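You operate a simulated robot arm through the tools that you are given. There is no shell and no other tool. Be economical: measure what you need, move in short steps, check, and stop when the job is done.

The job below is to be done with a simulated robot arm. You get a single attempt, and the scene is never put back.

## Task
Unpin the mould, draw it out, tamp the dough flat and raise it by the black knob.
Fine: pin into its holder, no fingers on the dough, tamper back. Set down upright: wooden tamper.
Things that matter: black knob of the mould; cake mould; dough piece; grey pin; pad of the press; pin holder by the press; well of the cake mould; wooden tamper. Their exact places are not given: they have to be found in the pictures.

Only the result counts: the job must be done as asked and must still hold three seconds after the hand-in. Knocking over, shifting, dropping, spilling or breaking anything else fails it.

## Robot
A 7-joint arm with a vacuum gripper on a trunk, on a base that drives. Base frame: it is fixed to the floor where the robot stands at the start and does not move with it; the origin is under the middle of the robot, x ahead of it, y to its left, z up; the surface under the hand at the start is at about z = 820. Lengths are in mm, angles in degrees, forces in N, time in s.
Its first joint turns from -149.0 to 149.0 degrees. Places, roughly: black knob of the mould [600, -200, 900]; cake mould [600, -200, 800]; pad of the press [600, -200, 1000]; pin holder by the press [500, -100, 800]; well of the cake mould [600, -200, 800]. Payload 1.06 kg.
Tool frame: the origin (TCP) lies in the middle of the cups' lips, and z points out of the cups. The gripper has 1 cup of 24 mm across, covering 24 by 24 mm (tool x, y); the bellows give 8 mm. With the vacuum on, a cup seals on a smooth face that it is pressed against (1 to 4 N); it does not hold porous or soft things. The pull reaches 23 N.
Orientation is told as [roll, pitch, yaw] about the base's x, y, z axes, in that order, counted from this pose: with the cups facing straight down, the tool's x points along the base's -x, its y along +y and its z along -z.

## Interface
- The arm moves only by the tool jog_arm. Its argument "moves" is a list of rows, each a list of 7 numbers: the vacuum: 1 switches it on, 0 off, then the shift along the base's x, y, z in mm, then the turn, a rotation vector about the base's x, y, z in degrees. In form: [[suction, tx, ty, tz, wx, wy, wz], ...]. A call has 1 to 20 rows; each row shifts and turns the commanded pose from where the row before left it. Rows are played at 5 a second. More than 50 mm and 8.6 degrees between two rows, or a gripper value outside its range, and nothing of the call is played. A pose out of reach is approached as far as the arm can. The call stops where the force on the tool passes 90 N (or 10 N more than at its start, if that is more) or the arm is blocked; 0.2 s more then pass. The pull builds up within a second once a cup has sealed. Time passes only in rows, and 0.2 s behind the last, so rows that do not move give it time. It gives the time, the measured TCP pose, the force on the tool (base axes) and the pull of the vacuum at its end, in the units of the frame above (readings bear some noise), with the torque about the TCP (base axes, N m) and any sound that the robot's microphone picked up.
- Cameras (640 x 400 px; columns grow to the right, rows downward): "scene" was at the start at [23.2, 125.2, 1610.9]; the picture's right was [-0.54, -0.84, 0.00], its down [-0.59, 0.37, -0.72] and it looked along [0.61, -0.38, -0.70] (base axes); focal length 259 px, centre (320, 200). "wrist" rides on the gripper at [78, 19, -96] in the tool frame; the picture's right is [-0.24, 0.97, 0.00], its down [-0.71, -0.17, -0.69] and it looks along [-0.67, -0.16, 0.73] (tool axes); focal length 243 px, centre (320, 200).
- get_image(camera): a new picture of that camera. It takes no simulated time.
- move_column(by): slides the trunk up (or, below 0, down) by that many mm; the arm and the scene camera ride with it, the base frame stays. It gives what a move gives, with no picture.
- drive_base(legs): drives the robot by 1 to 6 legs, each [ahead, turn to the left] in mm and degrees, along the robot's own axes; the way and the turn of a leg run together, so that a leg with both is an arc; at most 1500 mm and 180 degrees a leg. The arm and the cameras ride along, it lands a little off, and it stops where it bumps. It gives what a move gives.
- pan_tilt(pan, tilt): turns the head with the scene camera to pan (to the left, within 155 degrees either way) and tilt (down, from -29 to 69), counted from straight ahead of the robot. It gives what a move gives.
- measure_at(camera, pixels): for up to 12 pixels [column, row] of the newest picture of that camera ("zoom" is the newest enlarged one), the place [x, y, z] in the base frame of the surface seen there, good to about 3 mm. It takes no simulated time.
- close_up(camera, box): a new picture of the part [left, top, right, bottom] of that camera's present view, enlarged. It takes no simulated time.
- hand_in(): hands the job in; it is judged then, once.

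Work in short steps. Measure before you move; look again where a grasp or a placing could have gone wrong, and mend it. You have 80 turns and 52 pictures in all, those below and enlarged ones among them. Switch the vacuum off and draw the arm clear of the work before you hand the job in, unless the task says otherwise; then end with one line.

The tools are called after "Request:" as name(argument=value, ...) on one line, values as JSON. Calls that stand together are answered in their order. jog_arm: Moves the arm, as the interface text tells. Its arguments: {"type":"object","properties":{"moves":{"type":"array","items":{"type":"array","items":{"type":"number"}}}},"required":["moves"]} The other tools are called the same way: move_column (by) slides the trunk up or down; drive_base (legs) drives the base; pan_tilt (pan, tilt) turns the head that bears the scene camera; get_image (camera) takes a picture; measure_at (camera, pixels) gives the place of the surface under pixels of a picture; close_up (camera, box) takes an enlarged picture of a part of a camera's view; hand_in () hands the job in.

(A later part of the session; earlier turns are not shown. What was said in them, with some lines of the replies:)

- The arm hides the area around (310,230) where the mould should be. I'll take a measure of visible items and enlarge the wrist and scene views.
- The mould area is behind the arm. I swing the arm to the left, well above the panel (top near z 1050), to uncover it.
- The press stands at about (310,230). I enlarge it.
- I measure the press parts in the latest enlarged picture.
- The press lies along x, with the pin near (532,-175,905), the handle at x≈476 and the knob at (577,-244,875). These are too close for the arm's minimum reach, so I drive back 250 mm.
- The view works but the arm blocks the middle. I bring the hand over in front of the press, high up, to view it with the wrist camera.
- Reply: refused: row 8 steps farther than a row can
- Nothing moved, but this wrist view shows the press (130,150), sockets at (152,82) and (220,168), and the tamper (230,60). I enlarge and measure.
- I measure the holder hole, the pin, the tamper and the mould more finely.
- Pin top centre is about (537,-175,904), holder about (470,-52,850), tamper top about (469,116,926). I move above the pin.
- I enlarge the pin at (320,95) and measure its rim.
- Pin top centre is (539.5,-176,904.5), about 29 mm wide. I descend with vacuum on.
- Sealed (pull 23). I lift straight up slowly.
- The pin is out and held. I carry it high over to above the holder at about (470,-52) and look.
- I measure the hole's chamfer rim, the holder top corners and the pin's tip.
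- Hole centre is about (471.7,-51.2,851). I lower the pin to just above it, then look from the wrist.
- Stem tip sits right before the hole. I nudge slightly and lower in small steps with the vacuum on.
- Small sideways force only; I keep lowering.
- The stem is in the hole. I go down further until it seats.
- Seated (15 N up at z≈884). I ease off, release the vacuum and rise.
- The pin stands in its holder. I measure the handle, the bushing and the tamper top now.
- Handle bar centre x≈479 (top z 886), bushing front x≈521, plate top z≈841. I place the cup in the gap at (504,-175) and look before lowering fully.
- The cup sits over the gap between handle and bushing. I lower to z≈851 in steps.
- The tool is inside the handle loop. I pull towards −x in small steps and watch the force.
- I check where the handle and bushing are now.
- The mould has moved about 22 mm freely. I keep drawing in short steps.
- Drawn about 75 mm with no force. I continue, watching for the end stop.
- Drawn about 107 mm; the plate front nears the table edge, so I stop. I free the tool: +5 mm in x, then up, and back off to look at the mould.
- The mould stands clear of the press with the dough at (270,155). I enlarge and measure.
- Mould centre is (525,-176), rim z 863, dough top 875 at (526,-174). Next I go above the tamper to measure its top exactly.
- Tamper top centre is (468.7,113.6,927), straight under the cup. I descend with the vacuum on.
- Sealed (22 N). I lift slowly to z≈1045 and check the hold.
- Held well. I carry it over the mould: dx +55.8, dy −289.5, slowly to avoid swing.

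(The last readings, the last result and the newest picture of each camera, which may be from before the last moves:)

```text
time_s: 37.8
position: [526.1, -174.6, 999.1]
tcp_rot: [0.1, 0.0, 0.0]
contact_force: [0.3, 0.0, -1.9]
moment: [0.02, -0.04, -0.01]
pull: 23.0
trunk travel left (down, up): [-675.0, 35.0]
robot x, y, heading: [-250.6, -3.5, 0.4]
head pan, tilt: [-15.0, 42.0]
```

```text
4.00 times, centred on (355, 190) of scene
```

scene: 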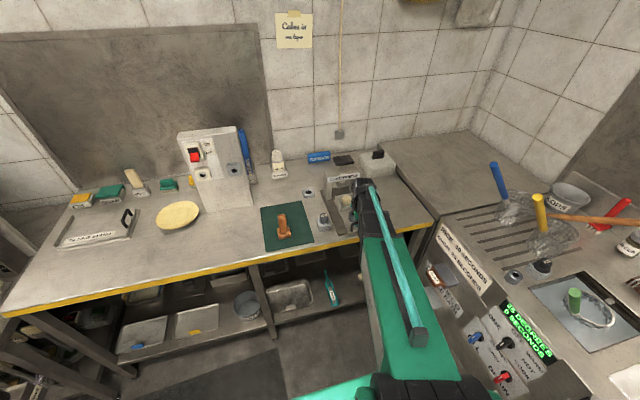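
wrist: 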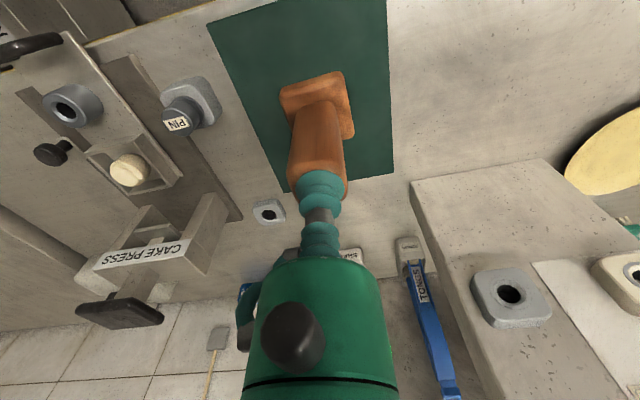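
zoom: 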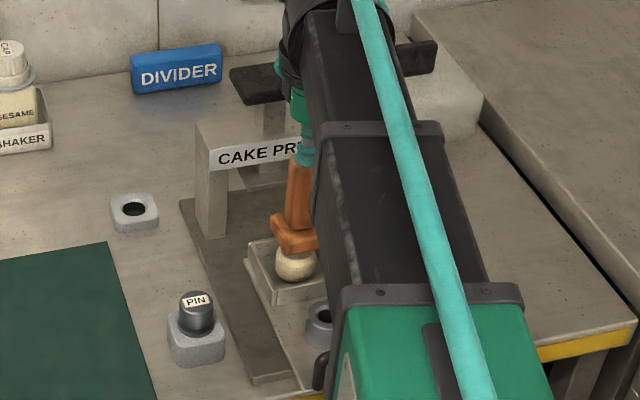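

Tamper is aligned above the dough, base parallel with the mould. I lower onto the dough in small steps.

Request:
jog_arm(moves=[[1, 0, 0, -8, 0, 0, 0], [1, 0, 0, -6, 0, 0, 0], [1, 0, 0, -4, 0, 0, 0], [1, 0, 0, -4, 0, 0, 0], [1, 0, 0, -4, 0, 0, 0], [1, 0, 0, -4, 0, 0, 0], [1, 0, 0, 0, 0, 0, 0]])

Request:
close_up(camera="wrist", box=[210, 20, 430, 220])

```text
time_s: 39.4
position: [524.6, -175.0, 969.8]
tcp_rot: [0.0, 0.0, 0.1]
contact_force: [-0.1, 0.0, 2.3]
moment: [0.02, 0.01, -0.02]
pull: 23.0
trunk travel left (down, up): [-675.0, 35.0]
robot x, y, heading: [-253.3, 0.2, 0.6]
head pan, tilt: [-15.0, 42.0]
```

```text
2.00 times, centred on (320, 120) of wrist
```

zoom: 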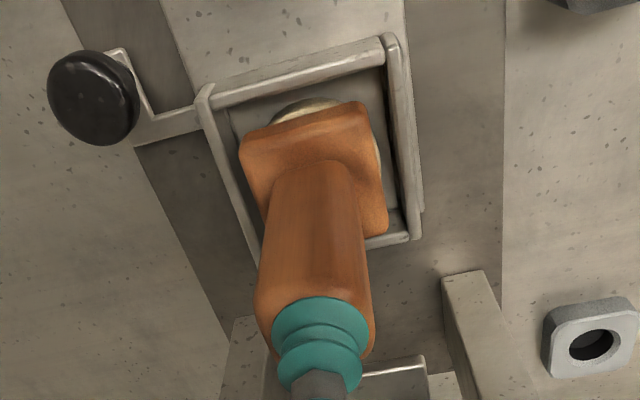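

Contact with the dough (about 4 N), base inside the walls. I press on down.

Request:
jog_arm(moves=[[1, 0, 0, -3, 0, 0, 0], [1, 0, 0, -3, 0, 0, 0], [1, 0, 0, -3, 0, 0, 0], [1, 0, 0, -3, 0, 0, 0], [1, 0, 0, 0, 0, 0, 0]])

```text
time_s: 40.6
position: [524.5, -175.2, 959.1]
tcp_rot: [0.0, -0.2, -0.1]
contact_force: [1.0, 0.3, 17.0]
moment: [-0.03, -0.02, -0.01]
pull: 22.9
trunk travel left (down, up): [-675.0, 35.0]
robot x, y, heading: [-252.9, -2.5, 0.2]
head pan, tilt: [-15.0, 42.0]
```

Request:
jog_arm(moves=[[1, 0, 0, -3, 0, 0, 0], [1, 0, 0, -3, 0, 0, 0], [1, 0, 0, -2, 0, 0, 0], [1, 0, 0, 0, 0, 0, 0], [1, 0, 0, 0, 0, 0, 0]])

Request:
close_up(camera="wrist", box=[210, 20, 430, 220])

```text
time_s: 41.8
position: [521.2, -174.7, 951.8]
tcp_rot: [-0.2, -0.2, 0.1]
contact_force: [-0.1, -1.6, 40.4]
moment: [-0.03, -0.05, 0.0]
pull: 23.2
trunk travel left (down, up): [-675.0, 35.0]
robot x, y, heading: [-252.0, -4.2, 0.3]
head pan, tilt: [-15.0, 42.0]
```

```text
2.00 times, centred on (320, 120) of wrist
```

zoom: 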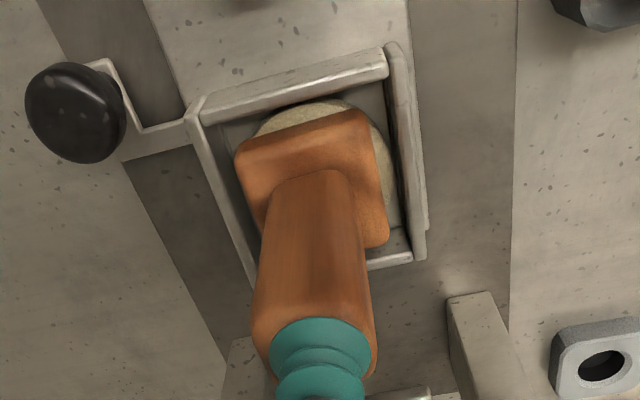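

The dough is spreading under the tamper (40 N). I press a bit more.

Request:
jog_arm(moves=[[1, 1, 0, -3, 0, 0, 0], [1, 0, 0, -2, 0, 0, 0], [1, 0, 0, -2, 0, 0, 0], [1, 0, 0, 0, 0, 0, 0], [1, 0, 0, 0, 0, 0, 0], [1, 0, 0, 0, 0, 0, 0]])

```text
time_s: 43.2
position: [521.8, -173.7, 949.9]
tcp_rot: [-0.1, -0.5, 0.0]
contact_force: [0.5, -2.2, 79.9]
moment: [0.03, 0.13, -0.01]
pull: 22.5
trunk travel left (down, up): [-675.0, 35.0]
robot x, y, heading: [-254.9, -4.3, 0.1]
head pan, tilt: [-15.0, 42.0]
```

80 N and stiff: the dough is flattened. I lift the tamper slowly straight up.

Request:
jog_arm(moves=[[1, 0, 0, 4, 0, 0, 0], [1, 0, 0, 4, 0, 0, 0], [1, 0, 0, 6, 0, 0, 0], [1, 0, 0, 8, 0, 0, 0], [1, 0, 0, 15, 0, 0, 0], [1, 0, 0, 25, 0, 0, 0], [1, 0, 0, 35, 0, 0, 0], [1, 0, 0, 0, 0, 0, 0]])

Request:
close_up(camera="wrist", box=[210, 0, 430, 200])

```text
time_s: 45.0
position: [526.0, -174.5, 1039.2]
tcp_rot: [0.0, -0.1, 0.0]
contact_force: [0.1, 0.5, -2.0]
moment: [-0.02, -0.03, -0.01]
pull: 23.1
trunk travel left (down, up): [-675.0, 35.0]
robot x, y, heading: [-253.5, -0.1, 0.0]
head pan, tilt: [-15.0, 42.0]
```

```text
2.00 times, centred on (320, 100) of wrist
```

zoom: 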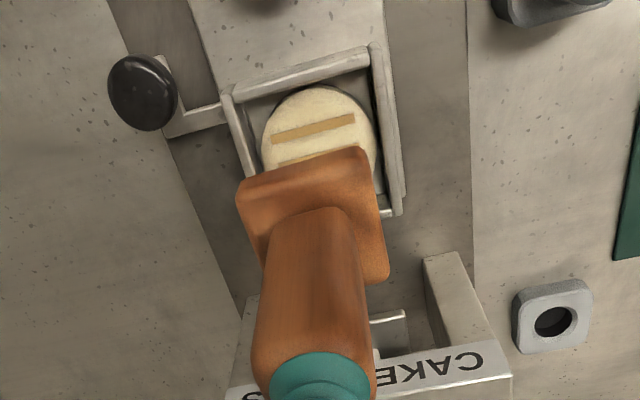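

The dough is flat and patterned. I carry the tamper back to its spot on the green mat.

Request:
jog_arm(moves=[[1, -3, 15, 5, 0, 0, 0], [1, -5, 25, 0, 0, 0, 0], [1, -5, 25, 0, 0, 0, 0], [1, -5, 25, 0, 0, 0, 0], [1, -5, 25, 0, 0, 0, 0], [1, -5, 25, 0, 0, 0, 0], [1, -5, 25, 0, 0, 0, 0], [1, -5, 25, 0, 0, 0, 0], [1, -5, 25, 0, 0, 0, 0], [1, -5, 25, 0, 0, 0, 0], [1, -5, 25, 0, 0, 0, 0], [1, -3, 15, 0, 0, 0, 0], [1, -0.8, 9, 0, 0, 0, 0], [1, 0, 0, -35, 0, 0, 0], [1, 0, 0, -35, 0, 0, 0], [1, 0, 0, -20, 0, 0, 0], [1, 0, 0, -10, 0, 0, 0], [1, 0, 0, 0, 0, 0, 0]])

Request:
get_image(camera="wrist")

Request:
close_up(camera="scene", box=[250, 140, 400, 260])

```text
time_s: 48.8
position: [468.0, 113.9, 944.5]
tcp_rot: [0.0, -0.1, 0.0]
contact_force: [-0.5, 0.0, -2.5]
moment: [0.0, 0.02, 0.02]
pull: 22.9
trunk travel left (down, up): [-675.0, 35.0]
robot x, y, heading: [-248.3, -4.4, 0.1]
head pan, tilt: [-15.0, 42.0]
```

```text
16 pictures are left
```

wrist: 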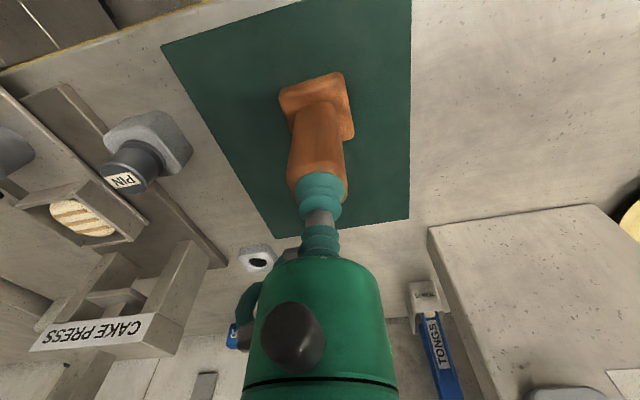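

```text
3.33 times, centred on (325, 200) of scene
```

zoom: 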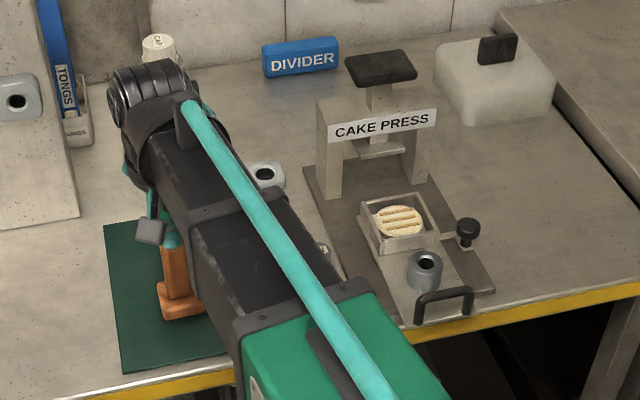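

The tamper hangs upright over its spot. I lower it gently until it stands.

Request:
jog_arm(moves=[[1, 0.5, 0.5, -8, 0, 0, 0], [1, 0, 0, -4, 0, 0, 0], [1, 0, 0, -3, 0, 0, 0], [1, 0, 0, -2, 0, 0, 0], [1, 0, 0, 0, 0, 0, 0]])

```text
time_s: 50.0
position: [467.6, 114.1, 928.2]
tcp_rot: [-0.1, 0.0, 0.0]
contact_force: [0.3, -0.6, -1.3]
moment: [-0.02, 0.0, -0.01]
pull: 23.5
trunk travel left (down, up): [-675.0, 35.0]
robot x, y, heading: [-255.2, -3.8, 0.2]
head pan, tilt: [-15.0, 42.0]
```

Request:
jog_arm(moves=[[1, 0, 0, -1.5, 0, 0, 0], [1, 0, 0, -1.5, 0, 0, 0], [1, 0, 0, 0, 0, 0, 0]])

```text
time_s: 50.8
position: [469.4, 114.1, 925.5]
tcp_rot: [-0.1, -0.1, -0.1]
contact_force: [0.1, 1.7, 6.3]
moment: [-0.01, 0.02, -0.01]
pull: 23.2
trunk travel left (down, up): [-675.0, 35.0]
robot x, y, heading: [-253.6, 1.7, 0.5]
head pan, tilt: [-15.0, 42.0]
```

It stands (6 N up). I release, wait, and rise.

Request:
jog_arm(moves=[[0, 0, 0, 0, 0, 0, 0], [0, 0, 0, 0, 0, 0, 0], [0, 0, 0, 0, 0, 0, 0], [0, 0, 0, 0, 0, 0, 0], [0, 0, 0, 2, 0, 0, 0], [0, 0, 0, 8, 0, 0, 0], [0, 0, 0, 25, 0, 0, 0], [0, 0, 0, 40, 0, 0, 0], [0, 0, 0, 40, 0, 0, 0], [0, 0, -30, 0, 0, 0, 0], [0, 0, -40, 0, 0, 0, 0], [0, 0, -40, 0, 0, 0, 0], [0, 0, -40, 0, 0, 0, 0], [0, 0, -40, 0, 0, 0, 0], [0, 0, -40, 0, 0, 0, 0], [0, 0, -40, 0, 0, 0, 0], [0, 5, -40, 0, 0, 0, 0], [0, 0, -40, 0, 0, 0, 0], [0, 0, 0, 0, 0, 0, 0]])

Request:
get_image(camera="wrist")

Request:
close_up(camera="scene", box=[250, 140, 400, 260])

```text
time_s: 54.8
position: [473.9, -237.6, 1038.2]
tcp_rot: [0.0, 0.0, 0.2]
contact_force: [-0.5, 0.3, -1.0]
moment: [-0.02, 0.0, -0.01]
pull: 0.0
trunk travel left (down, up): [-675.0, 35.0]
robot x, y, heading: [-248.5, -5.0, 0.3]
head pan, tilt: [-15.0, 42.0]
```

```text
14 pictures are left
```

wrist: 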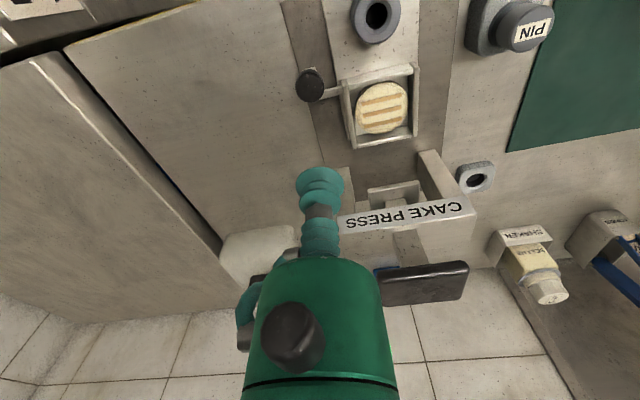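

```text
3.33 times, centred on (325, 200) of scene
```

zoom: 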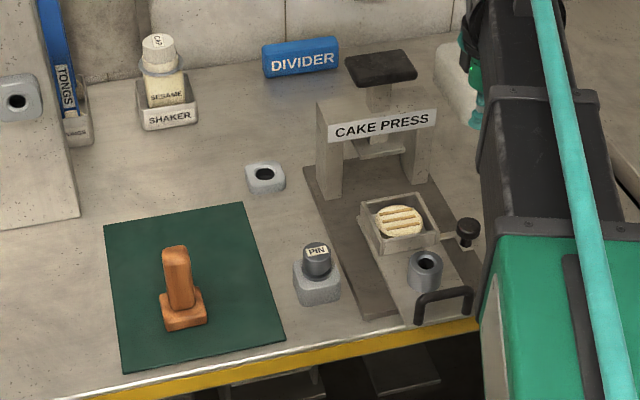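

Tamper upright, pin in the holder. Next, the knob at (310,85): enlarge to plan the lift.

Request:
close_up(camera="wrist", box=[270, 40, 430, 160])

```text
3.33 times, centred on (350, 100) of wrist
```

zoom: 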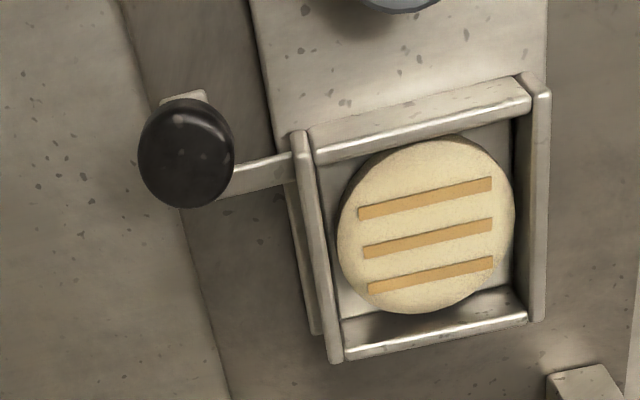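

Request:
measure_at(camera="zoom", pixels=[[185, 155], [145, 155], [230, 150], [185, 115], [190, 198], [165, 180], [210, 185], [165, 125], [210, 125], [185, 97], [425, 200], [330, 300]])

```text
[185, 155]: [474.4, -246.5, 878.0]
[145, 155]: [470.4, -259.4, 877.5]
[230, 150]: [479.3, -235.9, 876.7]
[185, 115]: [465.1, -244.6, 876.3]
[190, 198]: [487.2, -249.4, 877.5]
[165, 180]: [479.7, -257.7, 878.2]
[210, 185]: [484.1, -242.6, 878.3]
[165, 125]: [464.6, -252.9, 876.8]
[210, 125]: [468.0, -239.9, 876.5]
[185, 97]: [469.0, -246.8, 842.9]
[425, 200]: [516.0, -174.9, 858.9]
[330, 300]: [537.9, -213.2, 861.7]
```

Knob top is flat, centre (474.5,-247.5,877). I descend on it with the vacuum on.

Request:
jog_arm(moves=[[0, 0.6, -9.7, -40, 0, 0, 0], [0, 0, 0, -40, 0, 0, 0], [0, 0, 0, -40, 0, 0, 0], [0, 0, 0, -25, 0, 0, 0], [1, 0, 0, -8, 0, 0, 0], [1, 0, 0, -4, 0, 0, 0], [1, 0, 0, -3, 0, 0, 0], [1, 0, 0, 0, 0, 0, 0], [1, 0, 0, 0, 0, 0, 0], [1, 0, 0, 0, 0, 0, 0]])

```text
time_s: 57.0
position: [475.4, -244.8, 879.6]
tcp_rot: [0.1, 0.1, -0.1]
contact_force: [-0.1, -0.3, -0.1]
moment: [-0.03, 0.02, 0.03]
pull: 0.1
trunk travel left (down, up): [-675.0, 35.0]
robot x, y, heading: [-254.3, -1.3, 0.2]
head pan, tilt: [-15.0, 42.0]
```

No contact yet; I go down a little more.

Request:
jog_arm(moves=[[1, 0, -1, -2, 0, 0, 0], [1, 0, 0, -1.5, 0, 0, 0], [1, 0, 0, -1, 0, 0, 0], [1, 0, 0, 0, 0, 0, 0], [1, 0, 0, 0, 0, 0, 0], [1, 0, 0, 0, 0, 0, 0]])

```text
time_s: 58.4
position: [474.1, -245.8, 876.3]
tcp_rot: [0.0, 0.0, -0.1]
contact_force: [-0.1, 0.8, 6.3]
moment: [-0.14, -0.13, 0.0]
pull: 23.1
trunk travel left (down, up): [-675.0, 35.0]
robot x, y, heading: [-255.1, -4.7, 0.2]
head pan, tilt: [-15.0, 42.0]
```

Sealed. I raise the knob in small steps and watch force.

Request:
jog_arm(moves=[[1, 0, 0, 3, 0, 0, 0], [1, 0, 0, 3, 0, 0, 0], [1, 0, 0, 3, 0, 0, 0], [1, 0, 0, 3, 0, 0, 0], [1, 0, 0, 0, 0, 0, 0]])

Request:
close_up(camera="wrist", box=[240, 40, 440, 220])

```text
time_s: 59.6
position: [477.2, -246.0, 886.6]
tcp_rot: [0.0, 0.0, 0.0]
contact_force: [-0.2, 2.4, -2.1]
moment: [-0.12, -0.12, 0.08]
pull: 22.7
trunk travel left (down, up): [-675.0, 35.0]
robot x, y, heading: [-248.9, 1.9, 0.5]
head pan, tilt: [-15.0, 42.0]
```

```text
2.22 times, centred on (340, 130) of wrist
```

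zoom: 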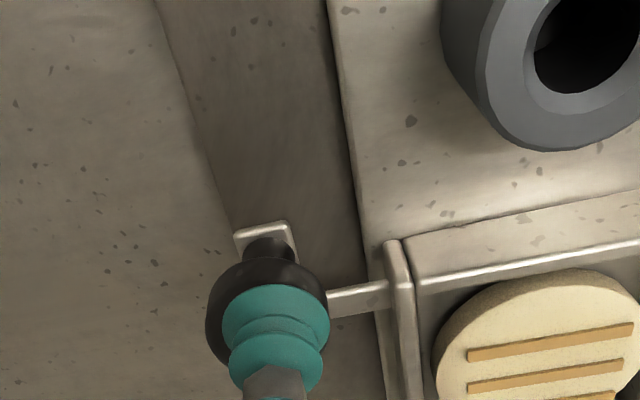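

The knob and its bracket move up lightly. I continue.

Request:
jog_arm(moves=[[1, 0, 0, 3, 0, 0, 0], [1, 0, 0, 3, 0, 0, 0], [1, 0, 0, 3, 0, 0, 0], [1, 0, 0, 3, 0, 0, 0], [1, 0, 0, 0, 0, 0, 0]])

Request:
get_image(camera="wrist")

```text
time_s: 60.8
position: [474.9, -245.3, 898.7]
tcp_rot: [-0.1, 0.0, 0.1]
contact_force: [1.1, -0.6, -0.6]
moment: [-0.11, -0.09, 0.0]
pull: 22.5
trunk travel left (down, up): [-675.0, 35.0]
robot x, y, heading: [-252.7, -5.2, 0.3]
head pan, tilt: [-15.0, 42.0]
```

```text
10 pictures are left
```

wrist: 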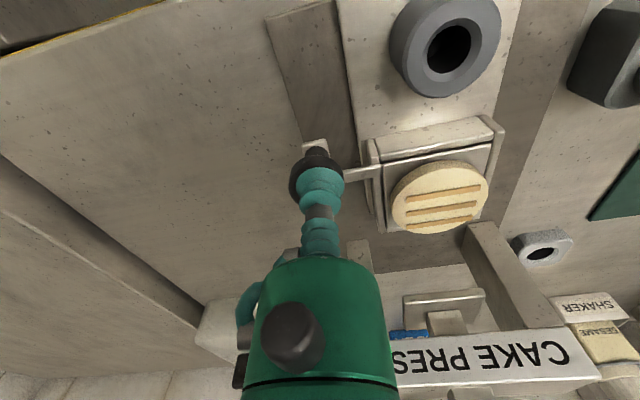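

The floor with the dough is rising near the rim. I measure heights.

Request:
measure_at(camera="wrist", pixels=[[440, 200], [400, 165], [372, 180], [430, 135], [355, 173], [490, 160], [312, 146]])

```text
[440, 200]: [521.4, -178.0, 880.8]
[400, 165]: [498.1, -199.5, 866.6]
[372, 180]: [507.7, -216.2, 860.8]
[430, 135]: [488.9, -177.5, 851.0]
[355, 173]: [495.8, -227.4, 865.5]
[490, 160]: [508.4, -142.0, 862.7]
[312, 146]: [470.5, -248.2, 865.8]
```

The floor is at ~866, just above the rim, dough top 881. I raise a few more mm to see whether there is a stop.

Request:
jog_arm(moves=[[1, 0, 0, 2, 0, 0, 0], [1, 0, 0, 2, 0, 0, 0], [1, 0, 0, 0, 0, 0, 0]])

```text
time_s: 61.6
position: [476.5, -246.9, 901.6]
tcp_rot: [0.0, 0.1, 0.0]
contact_force: [-1.3, -1.7, -16.0]
moment: [-0.03, -0.05, 0.0]
pull: 22.5
trunk travel left (down, up): [-675.0, 35.0]
robot x, y, heading: [-253.4, -4.4, -0.0]
head pan, tilt: [-15.0, 42.0]
```

End stop reached (16 N). I ease off, release, rise and check whether it stays up.

Request:
jog_arm(moves=[[1, 0, 0, -1.5, 0, 0, 0], [1, 0, 0, 0, 0, 0, 0], [0, 0, 0, 0, 0, 0, 0], [0, 0, 0, 0, 0, 0, 0], [0, 0, 0, 0, 0, 0, 0], [0, 0, 0, 0, 0, 0, 0], [0, 0, 0, 2, 0, 0, 0], [0, 0, 0, 8, 0, 0, 0], [0, 0, 0, 30, 0, 0, 0], [0, 0, 0, 40, 0, 0, 0], [0, 0, 0, 40, 0, 0, 0], [0, 0, 0, 0, 0, 0, 0]])

Request:
get_image(camera="wrist")

```text
time_s: 64.2
position: [476.1, -247.2, 1024.0]
tcp_rot: [0.1, 0.0, 0.1]
contact_force: [0.8, -1.2, -0.1]
moment: [0.0, 0.01, 0.0]
pull: 0.0
trunk travel left (down, up): [-675.0, 35.0]
robot x, y, heading: [-252.4, -1.2, 0.2]
head pan, tilt: [-15.0, 42.0]
```

```text
9 pictures are left
```

wrist: 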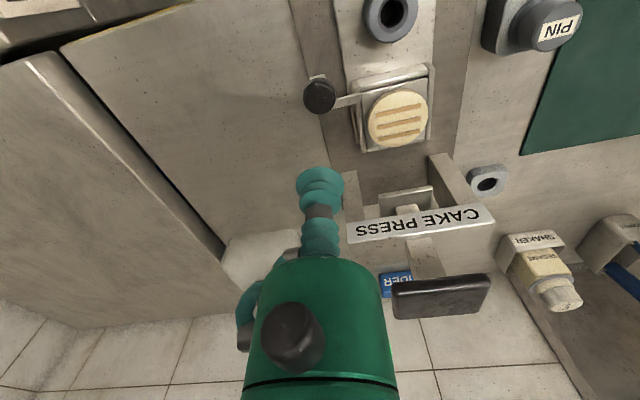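

I check the heights of dough, floor and knob after the release.

Request:
measure_at(camera="wrist", pixels=[[398, 118], [365, 100], [320, 97], [345, 102], [430, 130], [358, 115]])

Request:
jog_arm(moves=[[0, 0, 0, 30, 0, 0, 0], [0, 0, 0, 0, 0, 0, 0], [0, 0, 0, 0, 0, 0, 0], [0, 0, 0, 0, 0, 0, 0], [0, 0, 0, 0, 0, 0, 0], [0, 0, 0, 0, 0, 0, 0], [0, 0, 0, 0, 0, 0, 0], [0, 0, 0, 0, 0, 0, 0], [0, 0, 0, 0, 0, 0, 0], [0, 0, 0, 0, 0, 0, 0]])

Request:
close_up(camera="wrist", box=[270, 0, 510, 160])

Request:
close_up(camera="scene", box=[250, 140, 400, 260])

```text
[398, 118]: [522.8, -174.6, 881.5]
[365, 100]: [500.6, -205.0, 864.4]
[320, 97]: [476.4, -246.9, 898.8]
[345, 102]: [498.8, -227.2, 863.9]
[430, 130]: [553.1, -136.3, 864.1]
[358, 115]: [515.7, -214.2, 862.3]
```

```text
time_s: 66.4
position: [475.1, -247.9, 1054.1]
tcp_rot: [0.0, 0.0, -0.1]
contact_force: [0.2, -0.2, 0.0]
moment: [0.0, 0.01, 0.03]
pull: 0.1
trunk travel left (down, up): [-675.0, 35.0]
robot x, y, heading: [-254.1, -3.2, 0.3]
head pan, tilt: [-15.0, 42.0]
```

```text
2.50 times, centred on (390, 80) of wrist
```

zoom: 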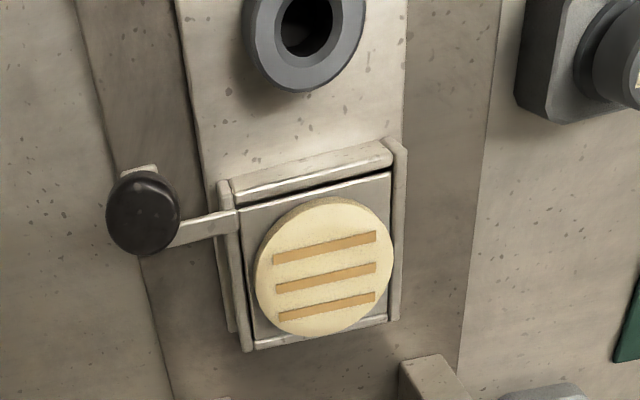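

```text
3.33 times, centred on (325, 200) of scene
```

zoom: 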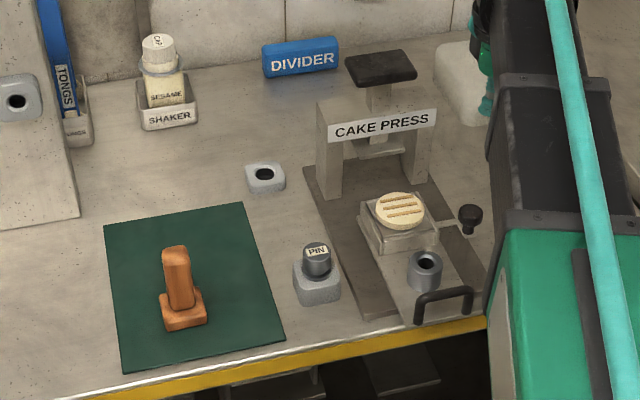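

The floor stays up at rim height with the flat dough on top, the pin is in its holder and the tamper is upright on its mat. The arm is clear, so I hand in.

Request:
hand_in()

```text
The job is handed in.
```

The mould is unpinned and drawn out, and the dough is tamped flat and raised by the black knob to rim height. The pin is in its holder, and the tamper is back upright on its mat.
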